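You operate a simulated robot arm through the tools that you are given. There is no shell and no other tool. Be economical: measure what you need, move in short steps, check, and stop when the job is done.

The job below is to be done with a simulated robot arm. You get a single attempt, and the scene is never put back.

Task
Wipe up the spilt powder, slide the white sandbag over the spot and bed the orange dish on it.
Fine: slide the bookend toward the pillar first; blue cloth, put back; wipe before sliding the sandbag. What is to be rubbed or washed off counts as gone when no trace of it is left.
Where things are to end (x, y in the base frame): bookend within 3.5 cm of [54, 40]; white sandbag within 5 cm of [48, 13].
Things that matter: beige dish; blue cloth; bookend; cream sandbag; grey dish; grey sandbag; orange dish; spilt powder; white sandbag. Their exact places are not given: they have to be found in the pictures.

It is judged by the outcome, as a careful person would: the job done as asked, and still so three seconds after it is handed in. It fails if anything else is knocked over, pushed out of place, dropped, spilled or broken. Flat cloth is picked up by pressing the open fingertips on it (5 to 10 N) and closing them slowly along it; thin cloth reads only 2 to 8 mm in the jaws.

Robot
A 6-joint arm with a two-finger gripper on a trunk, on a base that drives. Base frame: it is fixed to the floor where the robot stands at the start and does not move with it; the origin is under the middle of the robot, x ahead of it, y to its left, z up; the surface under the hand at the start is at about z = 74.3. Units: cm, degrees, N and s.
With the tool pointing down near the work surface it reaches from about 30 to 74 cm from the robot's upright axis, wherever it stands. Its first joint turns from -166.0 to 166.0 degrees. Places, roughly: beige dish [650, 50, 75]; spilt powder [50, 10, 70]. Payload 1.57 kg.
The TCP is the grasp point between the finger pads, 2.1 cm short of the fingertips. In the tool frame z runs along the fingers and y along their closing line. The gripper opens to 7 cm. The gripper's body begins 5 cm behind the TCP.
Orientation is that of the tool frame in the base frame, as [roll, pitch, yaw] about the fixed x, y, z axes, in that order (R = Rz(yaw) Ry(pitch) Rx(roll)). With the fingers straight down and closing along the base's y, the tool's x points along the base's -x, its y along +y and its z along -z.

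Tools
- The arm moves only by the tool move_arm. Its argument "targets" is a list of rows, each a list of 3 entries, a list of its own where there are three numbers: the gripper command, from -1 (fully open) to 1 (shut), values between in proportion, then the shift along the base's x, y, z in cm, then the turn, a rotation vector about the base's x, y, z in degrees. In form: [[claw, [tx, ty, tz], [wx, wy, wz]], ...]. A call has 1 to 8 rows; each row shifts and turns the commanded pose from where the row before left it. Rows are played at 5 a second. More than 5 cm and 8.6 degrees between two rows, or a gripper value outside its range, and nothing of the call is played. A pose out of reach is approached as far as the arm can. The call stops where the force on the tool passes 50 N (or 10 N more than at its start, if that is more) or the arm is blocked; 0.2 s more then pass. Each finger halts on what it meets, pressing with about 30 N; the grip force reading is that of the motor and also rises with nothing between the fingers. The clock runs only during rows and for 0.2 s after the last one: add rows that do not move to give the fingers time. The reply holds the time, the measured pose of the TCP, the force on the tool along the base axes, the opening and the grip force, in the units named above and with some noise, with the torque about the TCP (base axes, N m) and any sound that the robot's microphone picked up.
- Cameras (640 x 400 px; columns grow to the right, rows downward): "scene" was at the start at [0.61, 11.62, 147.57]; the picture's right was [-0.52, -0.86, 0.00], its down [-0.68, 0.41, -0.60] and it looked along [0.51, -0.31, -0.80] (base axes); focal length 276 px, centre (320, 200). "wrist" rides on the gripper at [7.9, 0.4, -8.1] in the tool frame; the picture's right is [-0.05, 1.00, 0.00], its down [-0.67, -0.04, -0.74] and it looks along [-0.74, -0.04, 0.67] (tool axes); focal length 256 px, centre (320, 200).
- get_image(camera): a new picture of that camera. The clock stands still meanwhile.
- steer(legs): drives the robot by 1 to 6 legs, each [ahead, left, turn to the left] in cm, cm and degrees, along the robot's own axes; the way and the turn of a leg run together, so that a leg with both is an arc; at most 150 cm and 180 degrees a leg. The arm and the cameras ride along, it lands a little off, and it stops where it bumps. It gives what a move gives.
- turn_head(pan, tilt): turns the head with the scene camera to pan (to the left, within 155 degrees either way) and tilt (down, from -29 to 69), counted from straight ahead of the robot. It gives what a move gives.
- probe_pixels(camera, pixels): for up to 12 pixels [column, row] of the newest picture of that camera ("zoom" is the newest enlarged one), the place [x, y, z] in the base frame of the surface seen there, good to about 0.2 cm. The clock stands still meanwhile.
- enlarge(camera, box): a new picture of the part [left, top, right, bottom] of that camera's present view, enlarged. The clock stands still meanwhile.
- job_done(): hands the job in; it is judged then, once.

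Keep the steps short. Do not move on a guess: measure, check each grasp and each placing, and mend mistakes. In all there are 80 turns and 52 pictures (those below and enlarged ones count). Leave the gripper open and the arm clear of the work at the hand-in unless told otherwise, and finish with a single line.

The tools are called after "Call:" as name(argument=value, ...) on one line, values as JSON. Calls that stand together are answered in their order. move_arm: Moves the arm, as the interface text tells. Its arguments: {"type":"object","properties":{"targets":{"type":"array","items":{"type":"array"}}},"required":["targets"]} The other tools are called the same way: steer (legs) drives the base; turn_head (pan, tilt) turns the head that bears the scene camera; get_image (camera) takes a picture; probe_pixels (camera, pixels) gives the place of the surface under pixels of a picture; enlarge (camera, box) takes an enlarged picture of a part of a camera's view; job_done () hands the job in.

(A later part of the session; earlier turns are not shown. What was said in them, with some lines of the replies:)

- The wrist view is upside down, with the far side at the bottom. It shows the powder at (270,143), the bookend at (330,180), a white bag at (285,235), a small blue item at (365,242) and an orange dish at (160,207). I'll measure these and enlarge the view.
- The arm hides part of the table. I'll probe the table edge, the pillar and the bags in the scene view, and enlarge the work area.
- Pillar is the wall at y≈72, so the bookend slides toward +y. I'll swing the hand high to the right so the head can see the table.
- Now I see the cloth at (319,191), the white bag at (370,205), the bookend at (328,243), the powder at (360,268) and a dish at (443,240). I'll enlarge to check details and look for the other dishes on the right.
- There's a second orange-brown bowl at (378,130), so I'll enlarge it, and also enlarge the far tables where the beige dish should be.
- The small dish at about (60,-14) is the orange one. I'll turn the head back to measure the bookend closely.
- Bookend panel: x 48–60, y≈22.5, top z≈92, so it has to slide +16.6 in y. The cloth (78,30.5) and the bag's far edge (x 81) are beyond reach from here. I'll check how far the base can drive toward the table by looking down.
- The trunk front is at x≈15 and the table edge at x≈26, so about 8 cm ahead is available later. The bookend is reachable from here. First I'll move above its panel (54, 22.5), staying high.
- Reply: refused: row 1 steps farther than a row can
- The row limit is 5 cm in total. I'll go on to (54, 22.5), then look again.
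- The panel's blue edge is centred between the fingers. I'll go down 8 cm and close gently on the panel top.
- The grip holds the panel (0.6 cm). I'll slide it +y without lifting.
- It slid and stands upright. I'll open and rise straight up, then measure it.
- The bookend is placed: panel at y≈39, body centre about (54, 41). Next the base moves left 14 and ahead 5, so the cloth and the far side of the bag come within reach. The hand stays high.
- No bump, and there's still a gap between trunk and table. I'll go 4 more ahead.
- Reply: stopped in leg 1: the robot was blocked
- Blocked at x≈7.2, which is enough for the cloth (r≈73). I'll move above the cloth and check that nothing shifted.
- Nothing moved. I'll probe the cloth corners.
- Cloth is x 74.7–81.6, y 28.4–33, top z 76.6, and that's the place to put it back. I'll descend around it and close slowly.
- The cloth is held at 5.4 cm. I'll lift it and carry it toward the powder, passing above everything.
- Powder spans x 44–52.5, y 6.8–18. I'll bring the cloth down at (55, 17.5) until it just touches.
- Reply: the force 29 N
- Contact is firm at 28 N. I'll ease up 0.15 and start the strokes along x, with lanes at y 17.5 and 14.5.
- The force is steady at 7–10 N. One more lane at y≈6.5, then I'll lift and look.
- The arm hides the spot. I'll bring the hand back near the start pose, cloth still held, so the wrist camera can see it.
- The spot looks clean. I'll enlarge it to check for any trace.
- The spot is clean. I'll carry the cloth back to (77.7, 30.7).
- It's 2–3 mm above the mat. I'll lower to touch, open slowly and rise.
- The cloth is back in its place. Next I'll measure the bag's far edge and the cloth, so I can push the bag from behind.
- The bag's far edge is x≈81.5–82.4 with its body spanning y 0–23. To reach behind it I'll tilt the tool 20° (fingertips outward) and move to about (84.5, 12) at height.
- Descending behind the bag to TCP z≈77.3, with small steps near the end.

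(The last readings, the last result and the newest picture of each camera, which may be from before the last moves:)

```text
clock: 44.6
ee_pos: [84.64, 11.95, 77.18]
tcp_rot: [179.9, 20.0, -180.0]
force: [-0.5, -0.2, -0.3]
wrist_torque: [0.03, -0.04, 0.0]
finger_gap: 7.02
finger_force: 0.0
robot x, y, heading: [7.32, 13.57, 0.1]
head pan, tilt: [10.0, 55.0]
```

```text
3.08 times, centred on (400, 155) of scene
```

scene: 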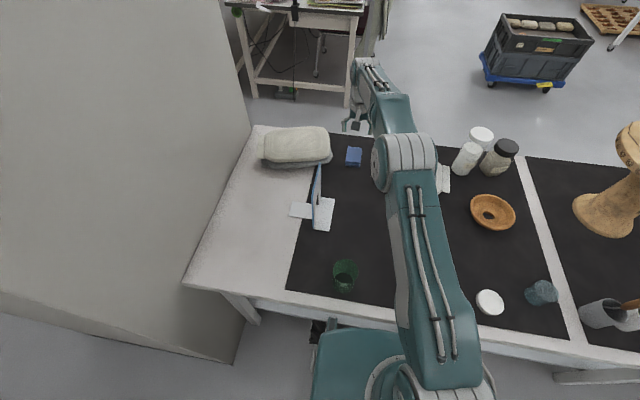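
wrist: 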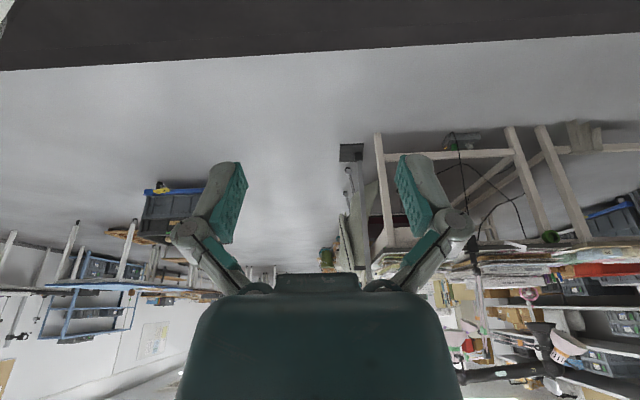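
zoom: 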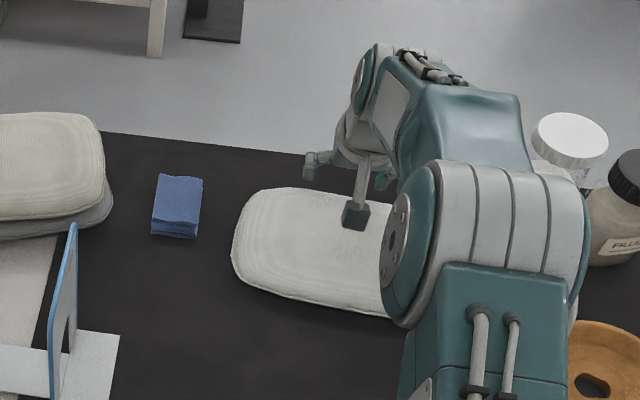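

I'm behind the bag and clear of it. I'll push gently toward -x and watch the force.

Call:
move_arm(targets=[[-1, [-1, 0, 0], [0, 0, 0]], [-1, [-1, 0, 0], [0, 0, 0]], [-1, [-1, 0, 0], [0, 0, 0]], [-1, [-1, 0, 0], [0, 0, 0]], [-1, [-1, 0, 0], [0, 0, 0]]])

Call:
enlarge(camera="scene", box=[320, 90, 480, 220])

```text
clock: 45.9
ee_pos: [79.82, 11.95, 77.54]
tcp_rot: [179.8, 20.5, 179.9]
force: [16.8, 0.3, 19.8]
wrist_torque: [0.86, -0.12, -0.61]
finger_gap: 7.01
finger_force: 0.1
robot x, y, heading: [6.99, 13.72, 0.2]
head pan, tilt: [10.0, 55.0]
```

```text
3.08 times, centred on (400, 155) of scene
```

zoom: 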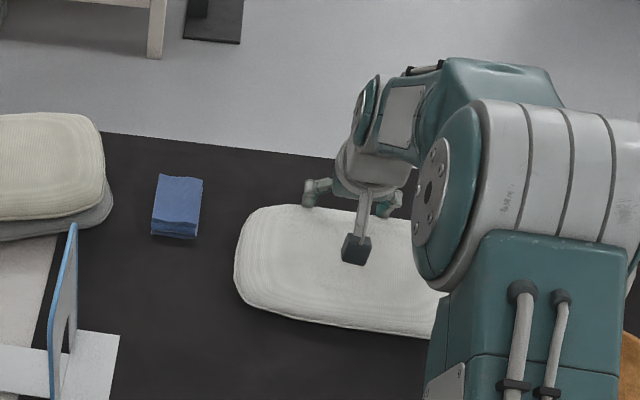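

The bag slid about 3 cm, but the tilted fingers wedge upward (Fz 20 N). I'm within straight reach now, so I'll back off, untilt, and push with vertical fingers.

Call:
move_arm(targets=[[-1, [1.2, 0, 0], [0, 5, 0]], [-1, [0.6, 0, 0], [0, 5, 0]], [-1, [0, 0, 0], [0, 5, 0]], [-1, [0, 0, 0], [0, 5, 0]], [-1, [0, 0, -0.4], [0, 0, 0]], [-1, [-1, 0, 0], [0, 0, 0]], [-1, [-1, 0, 0], [0, 0, 0]], [-1, [-1, 0, 0], [0, 0, 0]]])

```text
clock: 47.6
ee_pos: [78.44, 12.06, 77.14]
tcp_rot: [179.8, 0.3, 179.9]
force: [14.6, 0.7, 16.6]
wrist_torque: [0.05, -0.02, 0.02]
finger_gap: 7.01
finger_force: 0.0
robot x, y, heading: [7.09, 14.03, 0.2]
head pan, tilt: [10.0, 55.0]
```

The torque is now balanced and the push force modest. Continuing the push.

Call:
move_arm(targets=[[-1, [-1, 0, 0], [0, 0, 0]], [-1, [-1, 0, 0], [0, 0, 0]], [-1, [-1, 0, 0], [0, 0, 0]], [-1, [-1, 0, 0], [0, 0, 0]], [-1, [-1, 0, 0], [0, 0, 0]], [-1, [-1, 0, 0], [0, 0, 0]]])

Call:
get_image(camera="scene")

Call:
get_image(camera="wrist")

```text
clock: 49.0
ee_pos: [72.53, 11.73, 77.25]
tcp_rot: [179.8, 0.4, 179.8]
force: [22.8, -0.2, 27.9]
wrist_torque: [-0.01, 0.06, 0.07]
finger_gap: 7.02
finger_force: 0.2
robot x, y, heading: [7.26, 13.75, 0.2]
head pan, tilt: [10.0, 55.0]
```

```text
18 pictures are left
```

scene: 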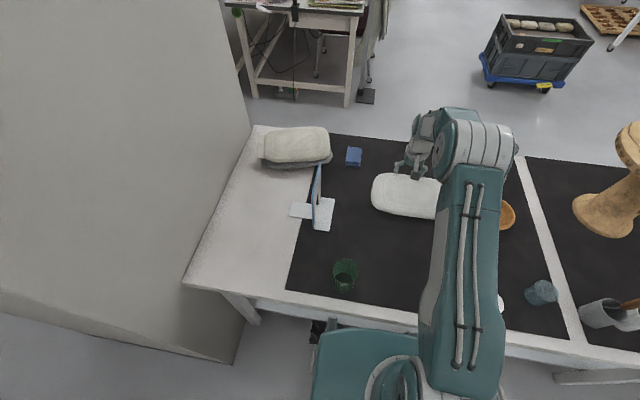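

```text
17 pictures are left
```

wrist: 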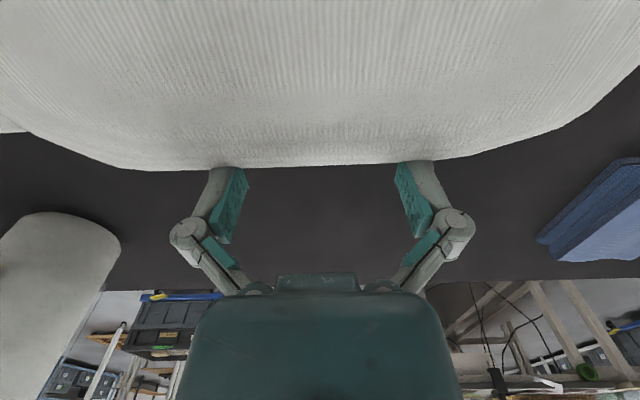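

The bag is sliding squarely. I'll continue with a slight +y drift.

Call:
move_arm(targets=[[-1, [-1, 0.15, 0.1], [0, 0, 0]], [-1, [-1, 0.15, 0], [0, 0, 0]], [-1, [-1, 0.15, 0], [0, 0, 0]], [-1, [-1, 0.15, 0], [0, 0, 0]], [-1, [-1, 0.15, 0], [0, 0, 0]], [-1, [-1, 0.15, 0], [0, 0, 0]], [-1, [-1, 0.15, 0], [0, 0, 0]], [-1, [-1, 0.15, 0], [0, 0, 0]]])

Call:
enlarge(camera="scene", box=[300, 130, 500, 330])

```text
clock: 50.9
ee_pos: [64.62, 13.12, 77.23]
tcp_rot: [180.0, 0.3, 180.0]
force: [19.5, -3.8, 27.0]
wrist_torque: [-0.29, 0.01, 0.45]
finger_gap: 7.03
finger_force: 0.1
robot x, y, heading: [7.2, 13.89, 0.1]
head pan, tilt: [10.0, 55.0]
```

```text
2.00 times, centred on (400, 230) of scene
```

zoom: 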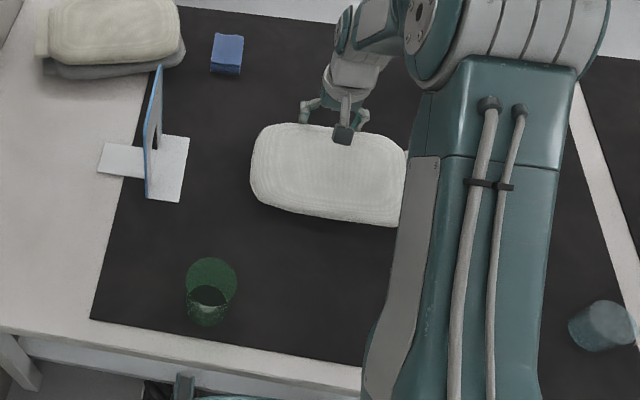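

Call:
probe_pixels(camera="zoom", pixels=[[251, 165], [265, 128], [270, 205], [330, 218], [395, 224], [405, 150], [385, 132], [250, 180]])

```text
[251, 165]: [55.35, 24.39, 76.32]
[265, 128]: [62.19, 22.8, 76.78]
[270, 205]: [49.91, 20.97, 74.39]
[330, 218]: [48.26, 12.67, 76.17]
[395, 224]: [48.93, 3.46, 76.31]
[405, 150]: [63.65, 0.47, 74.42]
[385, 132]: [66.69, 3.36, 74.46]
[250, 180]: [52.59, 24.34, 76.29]
```

The bag is now centred around (56, 13). I'll push a further 7.5 cm straight.

Call:
move_arm(targets=[[-1, [-1, 0, 0], [0, 0, 0]], [-1, [-1, 0, 0], [0, 0, 0]], [-1, [-1, 0, 0], [0, 0, 0]], [-1, [-1, 0, 0], [0, 0, 0]], [-1, [-1, 0, 0], [0, 0, 0]], [-1, [-1, 0, 0], [0, 0, 0]], [-1, [-1, 0, 0], [0, 0, 0]], [-1, [-0.4, 0, 0], [0, 0, 0]]])

Call:
move_arm(targets=[[-1, [2, 0, 0], [0, 0, 0]], [-1, [2, 0, 2], [0, 0, 0]], [-1, [0, 0, 4.5], [0, 0, 0]], [-1, [0, 0, 4.5], [0, 0, 0]], [-1, [0, -4.5, 0], [0, 0, 0]], [-1, [0, -4.5, 0], [0, 0, 0]], [-1, [0, -4.5, 0], [0, 0, 0]], [-1, [0, -4.5, 0], [0, 0, 0]]])

Call:
get_image(camera="scene")

```text
clock: 52.6
ee_pos: [57.41, 13.13, 77.27]
tcp_rot: [179.8, 0.4, 179.9]
force: [27.8, 0.6, 32.4]
wrist_torque: [-0.03, 0.01, -0.23]
finger_gap: 7.05
finger_force: 0.0
robot x, y, heading: [6.83, 13.9, 0.3]
head pan, tilt: [10.0, 55.0]
```

```text
clock: 54.5
ee_pos: [61.05, -4.98, 87.97]
tcp_rot: [179.7, -0.1, -180.0]
force: [-0.8, -0.2, 0.4]
wrist_torque: [0.01, -0.02, -0.03]
finger_gap: 7.0
finger_force: 0.1
robot x, y, heading: [7.37, 13.64, 0.0]
head pan, tilt: [10.0, 55.0]
```

```text
15 pictures are left
```

scene: 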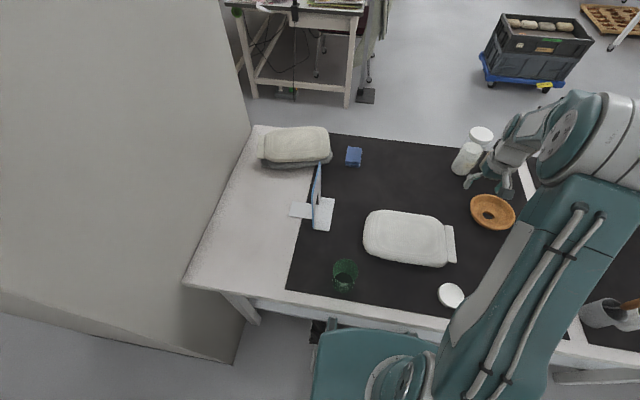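

The bag is over the spot. I'll probe the bag and the dish.

Call:
probe_pixels(camera="scene", pixels=[[364, 240], [372, 212], [370, 254], [440, 267], [442, 222], [455, 262], [447, 226], [405, 238]])

Call:
enlarge(camera="scene", box=[440, 170, 540, 250])

Call:
probe_pixels(camera="zoom", pixels=[[190, 205], [485, 225], [350, 125], [330, 313], [335, 220], [330, 295], [255, 160], [430, 155], [420, 290], [240, 275], [330, 160]])

```text
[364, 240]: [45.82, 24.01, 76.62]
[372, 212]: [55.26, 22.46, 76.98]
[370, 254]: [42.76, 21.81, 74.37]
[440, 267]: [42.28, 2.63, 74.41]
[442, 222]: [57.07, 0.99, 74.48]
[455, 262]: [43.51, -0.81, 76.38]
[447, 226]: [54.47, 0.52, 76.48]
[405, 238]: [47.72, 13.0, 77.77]
```

```text
5.00 times, centred on (490, 210) of scene
```

zoom: 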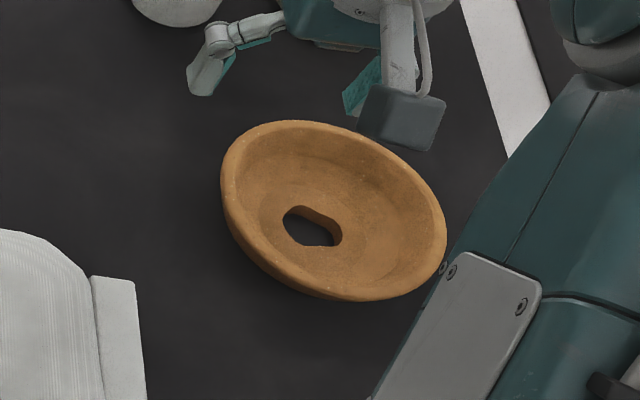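

```text
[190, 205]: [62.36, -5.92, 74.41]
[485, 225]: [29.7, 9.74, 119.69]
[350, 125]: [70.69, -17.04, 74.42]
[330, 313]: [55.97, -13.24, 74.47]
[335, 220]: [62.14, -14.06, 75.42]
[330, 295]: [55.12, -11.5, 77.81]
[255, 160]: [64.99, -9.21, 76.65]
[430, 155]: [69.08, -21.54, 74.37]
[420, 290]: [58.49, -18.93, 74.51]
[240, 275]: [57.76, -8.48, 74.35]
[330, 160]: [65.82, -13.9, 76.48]
```

The bag's centre is about (48.3, 12), inside tolerance. The dish is about 11 cm wide with a slot in its floor. I'll tip the hand so the wrist camera looks straight down at it.

Call:
move_arm(targets=[[-1, [-1.5, -2.3, 1.5], [0, 7.5, 0]], [-1, [-1.5, -2.3, 1.5], [0, 7.5, 0]], [-1, [-1.5, -2.3, 1], [0, 7.5, 0]], [-1, [-1.2, -2.3, 0], [0, 7.5, 0]], [-1, [0, 0, 0], [0, 0, 0]]])

Call:
get_image(camera="wrist")

```text
clock: 55.6
ee_pos: [55.39, -14.13, 91.9]
tcp_rot: [179.8, -30.0, -180.0]
force: [-0.2, -0.1, 0.8]
wrist_torque: [0.0, -0.04, 0.04]
finger_gap: 6.99
finger_force: 0.1
robot x, y, heading: [7.13, 14.03, 0.1]
head pan, tilt: [10.0, 55.0]
```

```text
13 pictures are left
```

wrist: 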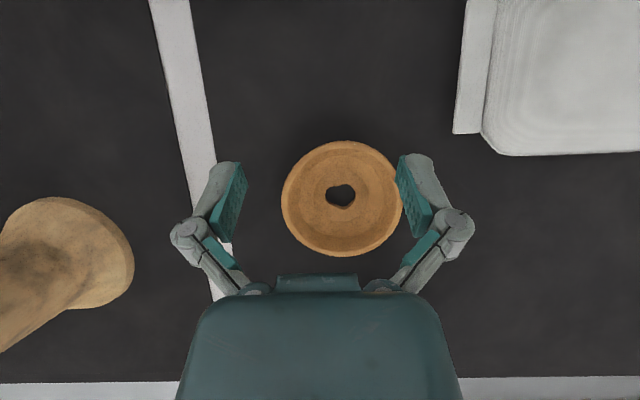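

I'll probe a profile across the dish along the y direction and x direction.

Call:
probe_pixels(camera="wrist", pixels=[[284, 198], [289, 198], [296, 198], [304, 198], [314, 198], [362, 198], [372, 198], [381, 198], [388, 198], [394, 198], [399, 200], [404, 235]])

Call:
probe_pixels(camera="wrist", pixels=[[342, 142], [342, 147], [342, 153], [342, 160], [342, 168], [342, 176], [342, 218], [342, 228], [342, 236], [342, 244], [342, 250], [342, 254]])

Call:
enlarge(camera="wrist", box=[270, 130, 420, 265])

```text
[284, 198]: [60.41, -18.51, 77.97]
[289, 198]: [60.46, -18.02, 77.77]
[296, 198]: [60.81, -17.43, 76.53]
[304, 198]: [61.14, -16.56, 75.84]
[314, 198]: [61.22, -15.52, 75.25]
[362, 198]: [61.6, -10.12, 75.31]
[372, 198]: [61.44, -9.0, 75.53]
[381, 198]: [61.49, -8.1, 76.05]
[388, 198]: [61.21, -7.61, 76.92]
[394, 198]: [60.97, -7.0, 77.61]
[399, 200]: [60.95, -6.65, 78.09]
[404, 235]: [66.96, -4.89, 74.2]
```

```text
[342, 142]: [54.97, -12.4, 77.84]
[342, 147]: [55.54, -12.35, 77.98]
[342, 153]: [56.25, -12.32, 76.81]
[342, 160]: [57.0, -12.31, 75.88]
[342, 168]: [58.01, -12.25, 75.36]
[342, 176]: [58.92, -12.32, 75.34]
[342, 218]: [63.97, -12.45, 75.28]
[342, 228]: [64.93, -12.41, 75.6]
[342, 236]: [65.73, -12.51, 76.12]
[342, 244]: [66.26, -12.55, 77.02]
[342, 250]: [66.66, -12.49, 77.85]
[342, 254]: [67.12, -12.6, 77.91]
```

```text
2.96 times, centred on (345, 198) of wrist
```

zoom: 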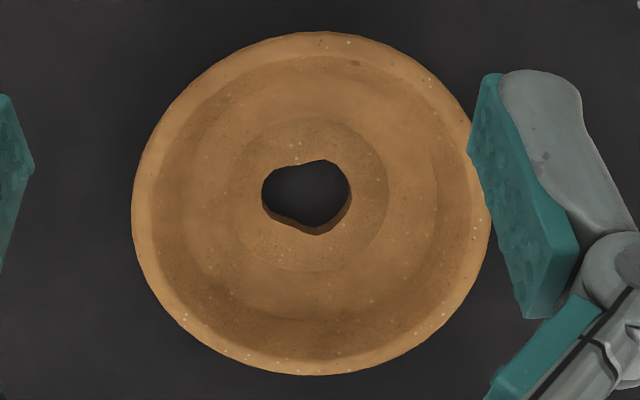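

Dish: centre (61.0, -12.6), outer diameter 12.3, rim z 78, floor 75.3, wall leaning about 30°. I'll grip the wall at its left rim (y≈-6.8) with the tool tilted 30° to match. First I'll go to a pre-grasp pose at (61, -2.7, 85), with the opening set to 3 cm.

Call:
move_arm(targets=[[-1, [1.4, 0, 0], [0, -7.5, 0]], [-1, [1.4, 0, 0], [0, -7.5, 0]], [-1, [1.4, 0, 0], [0, -7.5, 0]], [-1, [1.4, 0, 0], [0, -7.5, 0]], [-0.5, [0, 2.8, -0.5], [-7.5, 0, 0]], [0, [0, 2.9, -0.5], [-7.5, 0, 0]], [0.14, [0, 2.9, -2.5], [-7.5, 0, 0]], [0.14, [0, 2.8, -3.2], [-7.5, 0, 0]]])

Call:
get_image(camera="wrist")

```text
clock: 57.5
ee_pos: [60.92, -2.62, 85.41]
tcp_rot: [-150.2, 0.1, -180.0]
force: [-0.5, -0.5, 0.0]
wrist_torque: [0.0, 0.01, 0.0]
finger_gap: 2.99
finger_force: 0.0
robot x, y, heading: [7.57, 14.06, 0.0]
head pan, tilt: [10.0, 55.0]
```

```text
11 pictures are left
```

wrist: 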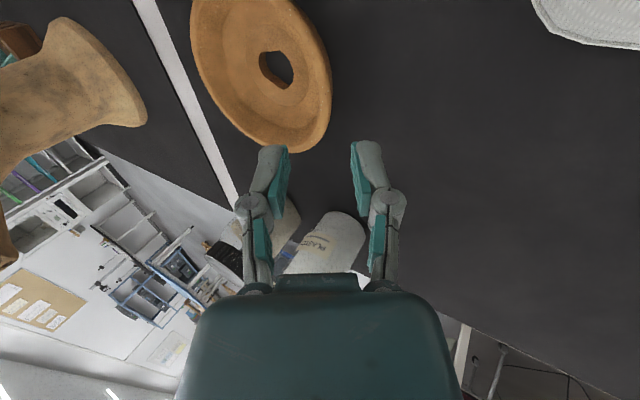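

The tilt is right. I'll advance along the tool axis, stopping about 2 cm short to check.

Call:
move_arm(targets=[[0.14, [0.05, -1.55, -2.7], [0, 0, 0]], [0.14, [0.05, -1.55, -2.7], [0, 0, 0]], [0.14, [0, 0, 0], [0, 0, 0]]])

Call:
get_image(camera="wrist")

Call:
enlarge(camera="scene", box=[440, 150, 540, 250])

```text
clock: 58.2
ee_pos: [60.97, -5.78, 79.97]
tcp_rot: [-150.2, 0.0, -179.9]
force: [0.1, -0.1, -0.3]
wrist_torque: [-0.03, -0.01, 0.0]
finger_gap: 3.03
finger_force: 0.1
robot x, y, heading: [7.33, 13.74, 0.1]
head pan, tilt: [10.0, 55.0]
```

```text
10 pictures are left
```

wrist: 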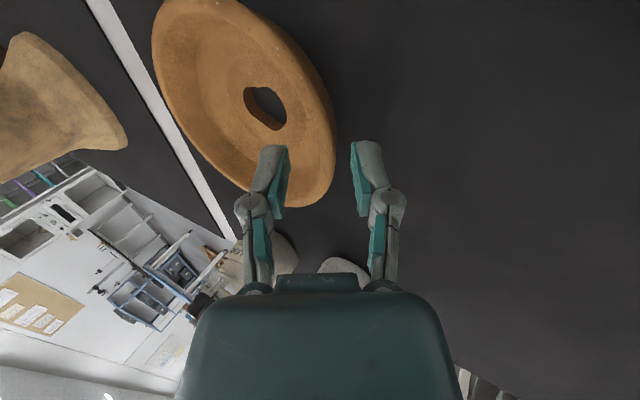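

```text
4.00 times, centred on (490, 200) of scene
```

zoom: 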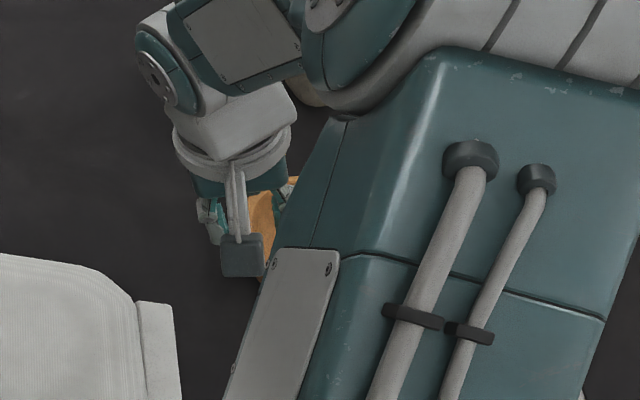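

The rim sits between the fingers. I'll advance the last 2 cm and close slowly.

Call:
move_arm(targets=[[0.14, [0, -0.5, -0.9], [0, 0, 0]], [0.14, [0, -0.45, -0.85], [0, 0, 0]], [0.3, [0, 0, 0], [0, 0, 0]], [0.45, [0, 0, 0], [0, 0, 0]], [0.6, [0, 0, 0], [0, 0, 0]], [0.75, [0, 0, 0], [0, 0, 0]], [1, [0, 0, 0], [0, 0, 0]], [1, [0, 0, 0], [0, 0, 0]]])

Call:
get_image(camera="wrist")

```text
clock: 60.0
ee_pos: [61.01, -6.67, 78.29]
tcp_rot: [-150.1, 0.1, -179.9]
force: [6.6, -1.7, 10.7]
wrist_torque: [-0.84, 0.22, 0.48]
finger_gap: 1.05
finger_force: 29.8
robot x, y, heading: [7.05, 13.61, 0.2]
head pan, tilt: [10.0, 55.0]
```

```text
8 pictures are left
```

wrist: 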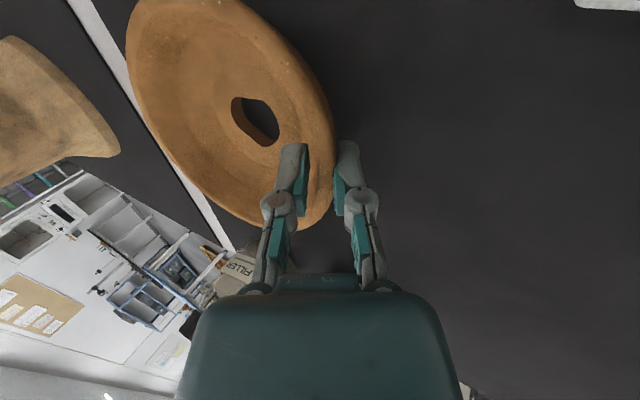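

The wall is gripped at 1.05 cm. I'll lift a little and check how the dish hangs.

Call:
move_arm(targets=[[1, [0, 0, 1], [0, 0, 0]], [1, [0, 0, 1.5], [0, 0, 0]], [1, [0, 0, 2.5], [0, 0, 0]], [1, [0, 0, 0], [0, 0, 0]]])

Call:
get_image(camera="wrist")

Call:
probe_pixels(camera="wrist", pixels=[[250, 20], [160, 15], [133, 40], [165, 140], [210, 195], [315, 80], [327, 130], [220, 110], [195, 150], [270, 65]])

```text
clock: 61.0
ee_pos: [60.91, -6.67, 83.15]
tcp_rot: [-150.2, -0.1, -180.0]
force: [0.3, 0.8, -1.5]
wrist_torque: [0.1, -0.01, -0.01]
finger_gap: 0.62
finger_force: 29.8
robot x, y, heading: [7.17, 13.67, -0.0]
head pan, tilt: [10.0, 55.0]
```

```text
7 pictures are left
```

wrist: 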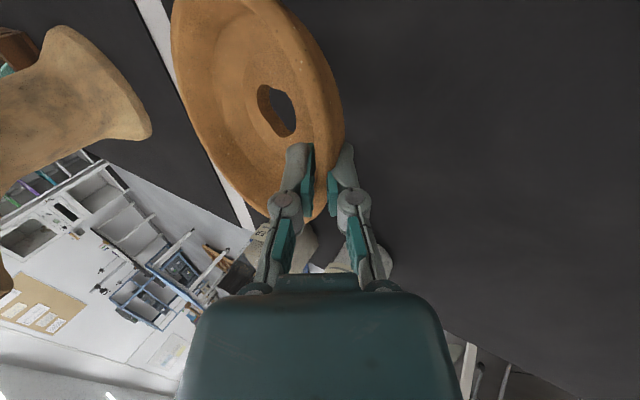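

```text
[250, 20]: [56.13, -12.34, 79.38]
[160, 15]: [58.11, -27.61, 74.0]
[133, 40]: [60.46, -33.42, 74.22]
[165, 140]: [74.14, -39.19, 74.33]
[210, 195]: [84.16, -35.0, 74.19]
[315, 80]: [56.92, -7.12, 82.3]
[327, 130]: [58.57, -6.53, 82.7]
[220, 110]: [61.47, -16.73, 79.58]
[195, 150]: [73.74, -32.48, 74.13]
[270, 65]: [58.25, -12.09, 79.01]
```

The hold is light at 1.5 N, but the dish sagged a little on its right side. I'll measure its rim to find the tilt.

Call:
probe_pixels(camera="wrist", pixels=[[178, 50], [186, 80], [196, 110], [174, 30], [215, 160], [240, 195], [300, 40], [335, 100], [340, 130], [322, 60], [222, 60], [240, 100]])

```text
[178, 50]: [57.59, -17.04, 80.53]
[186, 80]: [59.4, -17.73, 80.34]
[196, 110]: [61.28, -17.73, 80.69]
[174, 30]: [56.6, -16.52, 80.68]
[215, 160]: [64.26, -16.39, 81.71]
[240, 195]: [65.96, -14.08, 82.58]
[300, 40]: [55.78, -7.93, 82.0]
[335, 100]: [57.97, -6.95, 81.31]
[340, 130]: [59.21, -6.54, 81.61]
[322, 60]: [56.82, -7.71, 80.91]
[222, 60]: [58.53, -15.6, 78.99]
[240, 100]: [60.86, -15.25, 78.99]
```

The fitted rim plane is about 12° high on the left and 10° high on the far side. I'll rise, counter-rotate, and carry it toward the bag.

Call:
move_arm(targets=[[1, [0, 0, 3], [-3, 2.5, 0]], [1, [0, 0, 3], [-3, 2.5, 0]], [1, [-1, 3, 0], [-3, 2.5, 0]], [1, [-2, 4, 0], [-3, 2.5, 0]], [1, [-2, 4.3, 0], [0, 0, 0]], [1, [-2, 4.3, 0], [0, 0, 0]], [1, [-2, 4.3, 0], [0, 0, 0]], [1, [-2, 4.3, 0], [0, 0, 0]]])

Call:
get_image(camera="wrist")

```text
clock: 62.9
ee_pos: [50.0, 17.53, 89.23]
tcp_rot: [-138.0, -10.0, 178.9]
force: [0.1, 1.4, -1.9]
wrist_torque: [0.08, 0.01, -0.03]
finger_gap: 0.61
finger_force: 29.4
robot x, y, heading: [7.15, 14.14, 0.2]
head pan, tilt: [10.0, 55.0]
```

```text
6 pictures are left
```

wrist: 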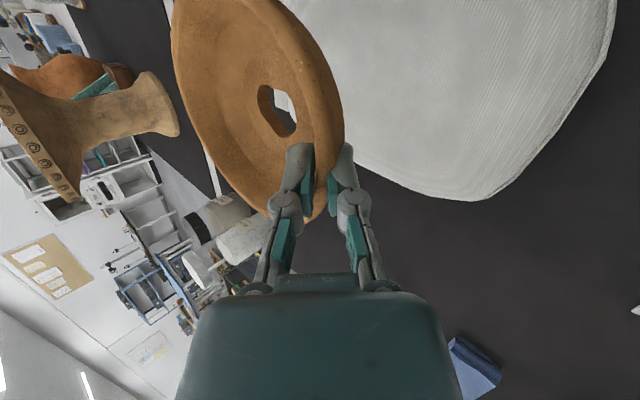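

Call:
probe_pixels(camera="wrist", pixels=[[176, 35], [181, 65], [190, 95], [203, 130], [222, 165], [248, 198], [270, 212], [290, 25], [308, 50], [320, 80], [326, 110], [328, 140]])

Call:
enlarge(camera="scene", box=[340, 150, 480, 290])

```text
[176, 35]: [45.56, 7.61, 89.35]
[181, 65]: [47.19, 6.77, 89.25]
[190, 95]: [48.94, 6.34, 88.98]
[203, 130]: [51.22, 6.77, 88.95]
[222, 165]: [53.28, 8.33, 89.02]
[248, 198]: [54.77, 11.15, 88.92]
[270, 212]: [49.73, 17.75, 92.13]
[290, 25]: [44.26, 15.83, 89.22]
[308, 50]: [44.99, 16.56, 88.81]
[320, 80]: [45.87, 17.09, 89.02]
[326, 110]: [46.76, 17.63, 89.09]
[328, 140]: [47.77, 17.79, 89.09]
```

```text
2.86 times, centred on (410, 220) of scene
```

zoom: 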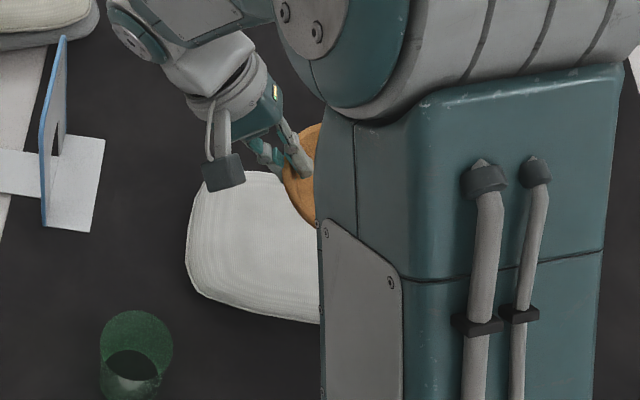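

The rim is level (z 89.0±0.2) and its centre is about (49, 12.3). I'll shift -0.6 in x and lower it toward the bag top (7.6 cm to go).

Call:
move_arm(targets=[[1, [-0.6, -0.2, -2.5], [0, 0, 0]], [1, [0, 0, -2.5], [0, 0, 0]], [1, [0, 0, -1.5], [0, 0, 0]], [1, [0, 0, -0.5], [0, 0, 0]], [1, [0, 0, 0], [0, 0, 0]]])

Call:
move_arm(targets=[[1, [0, 0, -0.3], [0, 0, 0]], [1, [0, 0, -0.2], [0, 0, 0]], [1, [0, 0, 0], [0, 0, 0]]])

```text
clock: 64.0
ee_pos: [49.32, 17.42, 82.23]
tcp_rot: [-138.0, -10.0, 178.9]
force: [-0.5, 0.7, -1.5]
wrist_torque: [0.11, -0.02, -0.01]
finger_gap: 0.61
finger_force: 30.2
robot x, y, heading: [7.24, 14.16, 0.2]
head pan, tilt: [10.0, 55.0]
```

```text
clock: 64.8
ee_pos: [49.35, 17.37, 81.8]
tcp_rot: [-138.0, -10.1, 178.8]
force: [0.5, -0.8, -2.1]
wrist_torque: [0.14, -0.02, -0.01]
finger_gap: 0.62
finger_force: 29.6
robot x, y, heading: [7.01, 13.94, 0.1]
head pan, tilt: [10.0, 55.0]
```

No contact yet, so I'll lower in 0.2 cm steps.

Call:
move_arm(targets=[[1, [0, 0, -0.2], [0, 0, 0]], [1, [0, 0, 0], [0, 0, 0]]])

Call:
move_arm(targets=[[1, [0, 0, -0.2], [0, 0, 0]], [1, [0, 0, 0], [0, 0, 0]]])

```text
clock: 65.5
ee_pos: [49.4, 17.26, 81.47]
tcp_rot: [-138.0, -9.9, 179.0]
force: [0.6, 0.1, -2.5]
wrist_torque: [0.11, -0.02, -0.03]
finger_gap: 0.6
finger_force: 29.5
robot x, y, heading: [7.56, 13.72, 0.3]
head pan, tilt: [10.0, 55.0]
```

```text
clock: 66.0
ee_pos: [49.34, 17.25, 81.36]
tcp_rot: [-138.0, -9.9, 178.9]
force: [-5.0, 6.7, 15.2]
wrist_torque: [-0.28, -0.16, -0.04]
finger_gap: 0.58
finger_force: 29.8
robot x, y, heading: [7.48, 14.01, 0.2]
head pan, tilt: [10.0, 55.0]
```

Contact at 15 N: the dish is bedded on the bag. I'll ease off, open gently to about 2.3 cm, and retreat along the tool axis.

Call:
move_arm(targets=[[1, [0, 0, 0.1], [0, 0, 0]], [0.75, [0, 0, 0], [0, 0, 0]], [0.55, [0, 0, 0], [0, 0, 0]], [0.35, [0, 0, 0], [0, 0, 0]], [0.35, [0, 0, 0], [0, 0, 0]], [0.35, [0.1, 0.67, 0.73], [0, 0, 0]], [0.35, [0.25, 1.34, 1.46], [0, 0, 0]], [0.35, [0.5, 2.7, 2.9], [0, 0, 0]]])

Call:
get_image(camera="wrist")

```text
clock: 67.8
ee_pos: [50.19, 21.95, 86.39]
tcp_rot: [-138.0, -10.0, 178.9]
force: [0.4, -0.2, 0.3]
wrist_torque: [-0.02, -0.02, 0.0]
finger_gap: 2.28
finger_force: 0.1
robot x, y, heading: [7.25, 13.98, -0.2]
head pan, tilt: [10.0, 55.0]
```

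```text
4 pictures are left
```

wrist: 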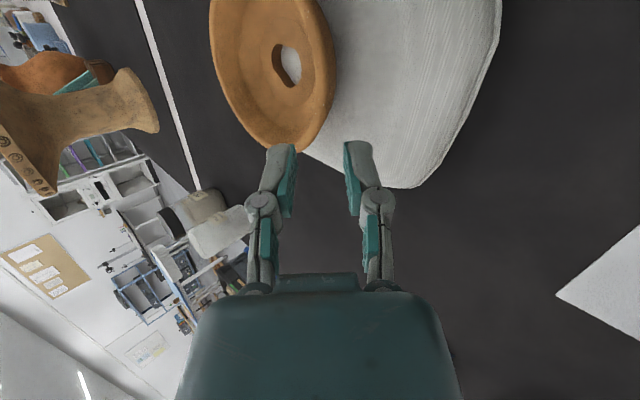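

The dish rests on the bag. I'll rise, untilt and swing clear to the right so the head can see.

Call:
move_arm(targets=[[0, [0.3, 1.5, 4], [0, 0, 0]], [-0.5, [0, 0, 4.8], [0, 0, 0]], [-1, [0, 0, 4.8], [6, -5, 0]], [-1, [-2, -2, 3], [6, -5, 0]], [-1, [-2, -4, 0], [7.5, 0, 0]], [-1, [-2, -4, 0], [7.5, 0, 0]], [-1, [-2, -4, 0], [7.5, 0, 0]], [-1, [-2, -4, 0], [7.5, 0, 0]]])

Call:
move_arm(targets=[[-1, [0, -4.9, 0], [0, 0, 0]], [-1, [0, -4.9, 0], [0, 0, 0]], [-1, [0, -4.9, 0], [0, 0, 0]], [-1, [0, -4.9, 0], [0, 0, 0]], [-1, [0, -4.9, 0], [0, 0, 0]], [-1, [0, -2, 0], [0, 0, 0]]])

Call:
get_image(camera="scene")

```text
clock: 69.7
ee_pos: [40.51, 5.67, 103.04]
tcp_rot: [179.7, -0.1, 179.9]
force: [-0.3, -1.0, -0.1]
wrist_torque: [-0.01, -0.01, -0.04]
finger_gap: 7.03
finger_force: 0.1
robot x, y, heading: [7.28, 13.81, -0.0]
head pan, tilt: [10.0, 55.0]
```

```text
clock: 71.0
ee_pos: [40.48, -21.14, 103.13]
tcp_rot: [179.8, -0.2, 179.9]
force: [0.6, 0.7, -0.7]
wrist_torque: [-0.03, 0.0, -0.05]
finger_gap: 6.99
finger_force: 0.0
robot x, y, heading: [6.96, 13.45, -0.0]
head pan, tilt: [10.0, 55.0]
```

```text
3 pictures are left
```

scene: 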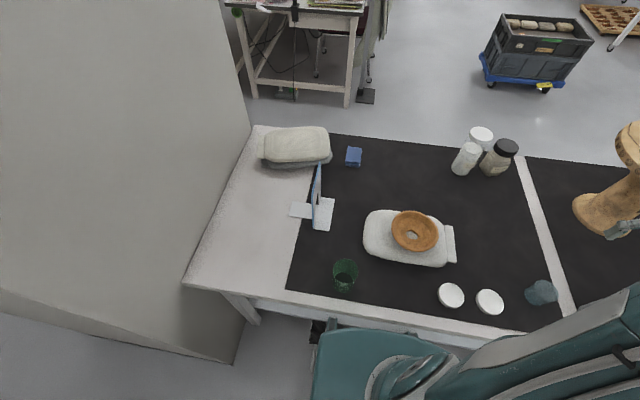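

Everything looks in place. I'll check the levels and positions one last time.

Call:
enlarge(camera="scene", box=[280, 140, 480, 310])

Call:
probe_pixels(camera="scene", pixels=[[393, 232], [436, 238], [413, 213], [413, 249], [364, 240], [453, 245], [402, 264], [352, 156], [451, 295], [490, 302], [302, 210], [326, 225]])

```text
2.35 times, centred on (380, 225) of scene
```

zoom: 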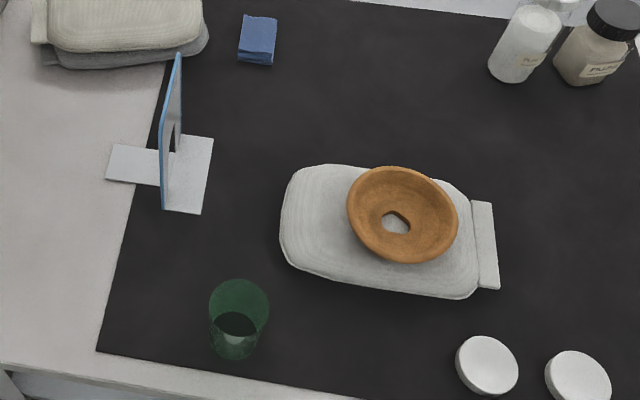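

```text
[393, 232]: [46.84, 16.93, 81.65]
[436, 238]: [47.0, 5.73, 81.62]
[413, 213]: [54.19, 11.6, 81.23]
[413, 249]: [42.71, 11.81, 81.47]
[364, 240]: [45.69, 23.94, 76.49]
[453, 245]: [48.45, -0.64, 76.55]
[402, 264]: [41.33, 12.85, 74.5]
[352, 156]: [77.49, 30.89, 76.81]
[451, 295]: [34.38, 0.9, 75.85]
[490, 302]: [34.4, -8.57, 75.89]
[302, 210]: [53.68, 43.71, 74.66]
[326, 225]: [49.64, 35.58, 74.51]
```

The dish sits level and centred, and the bag, bookend and cloth are in place with nothing else moved. I'll hand in.

Call:
job_done()

```text
The job is handed in.
```

The bookend stands at about [54, 40], the powder is wiped up with no trace left, the blue cloth is back in its place, the white sandbag lies at about [48, 12], and the orange dish sits level on it.
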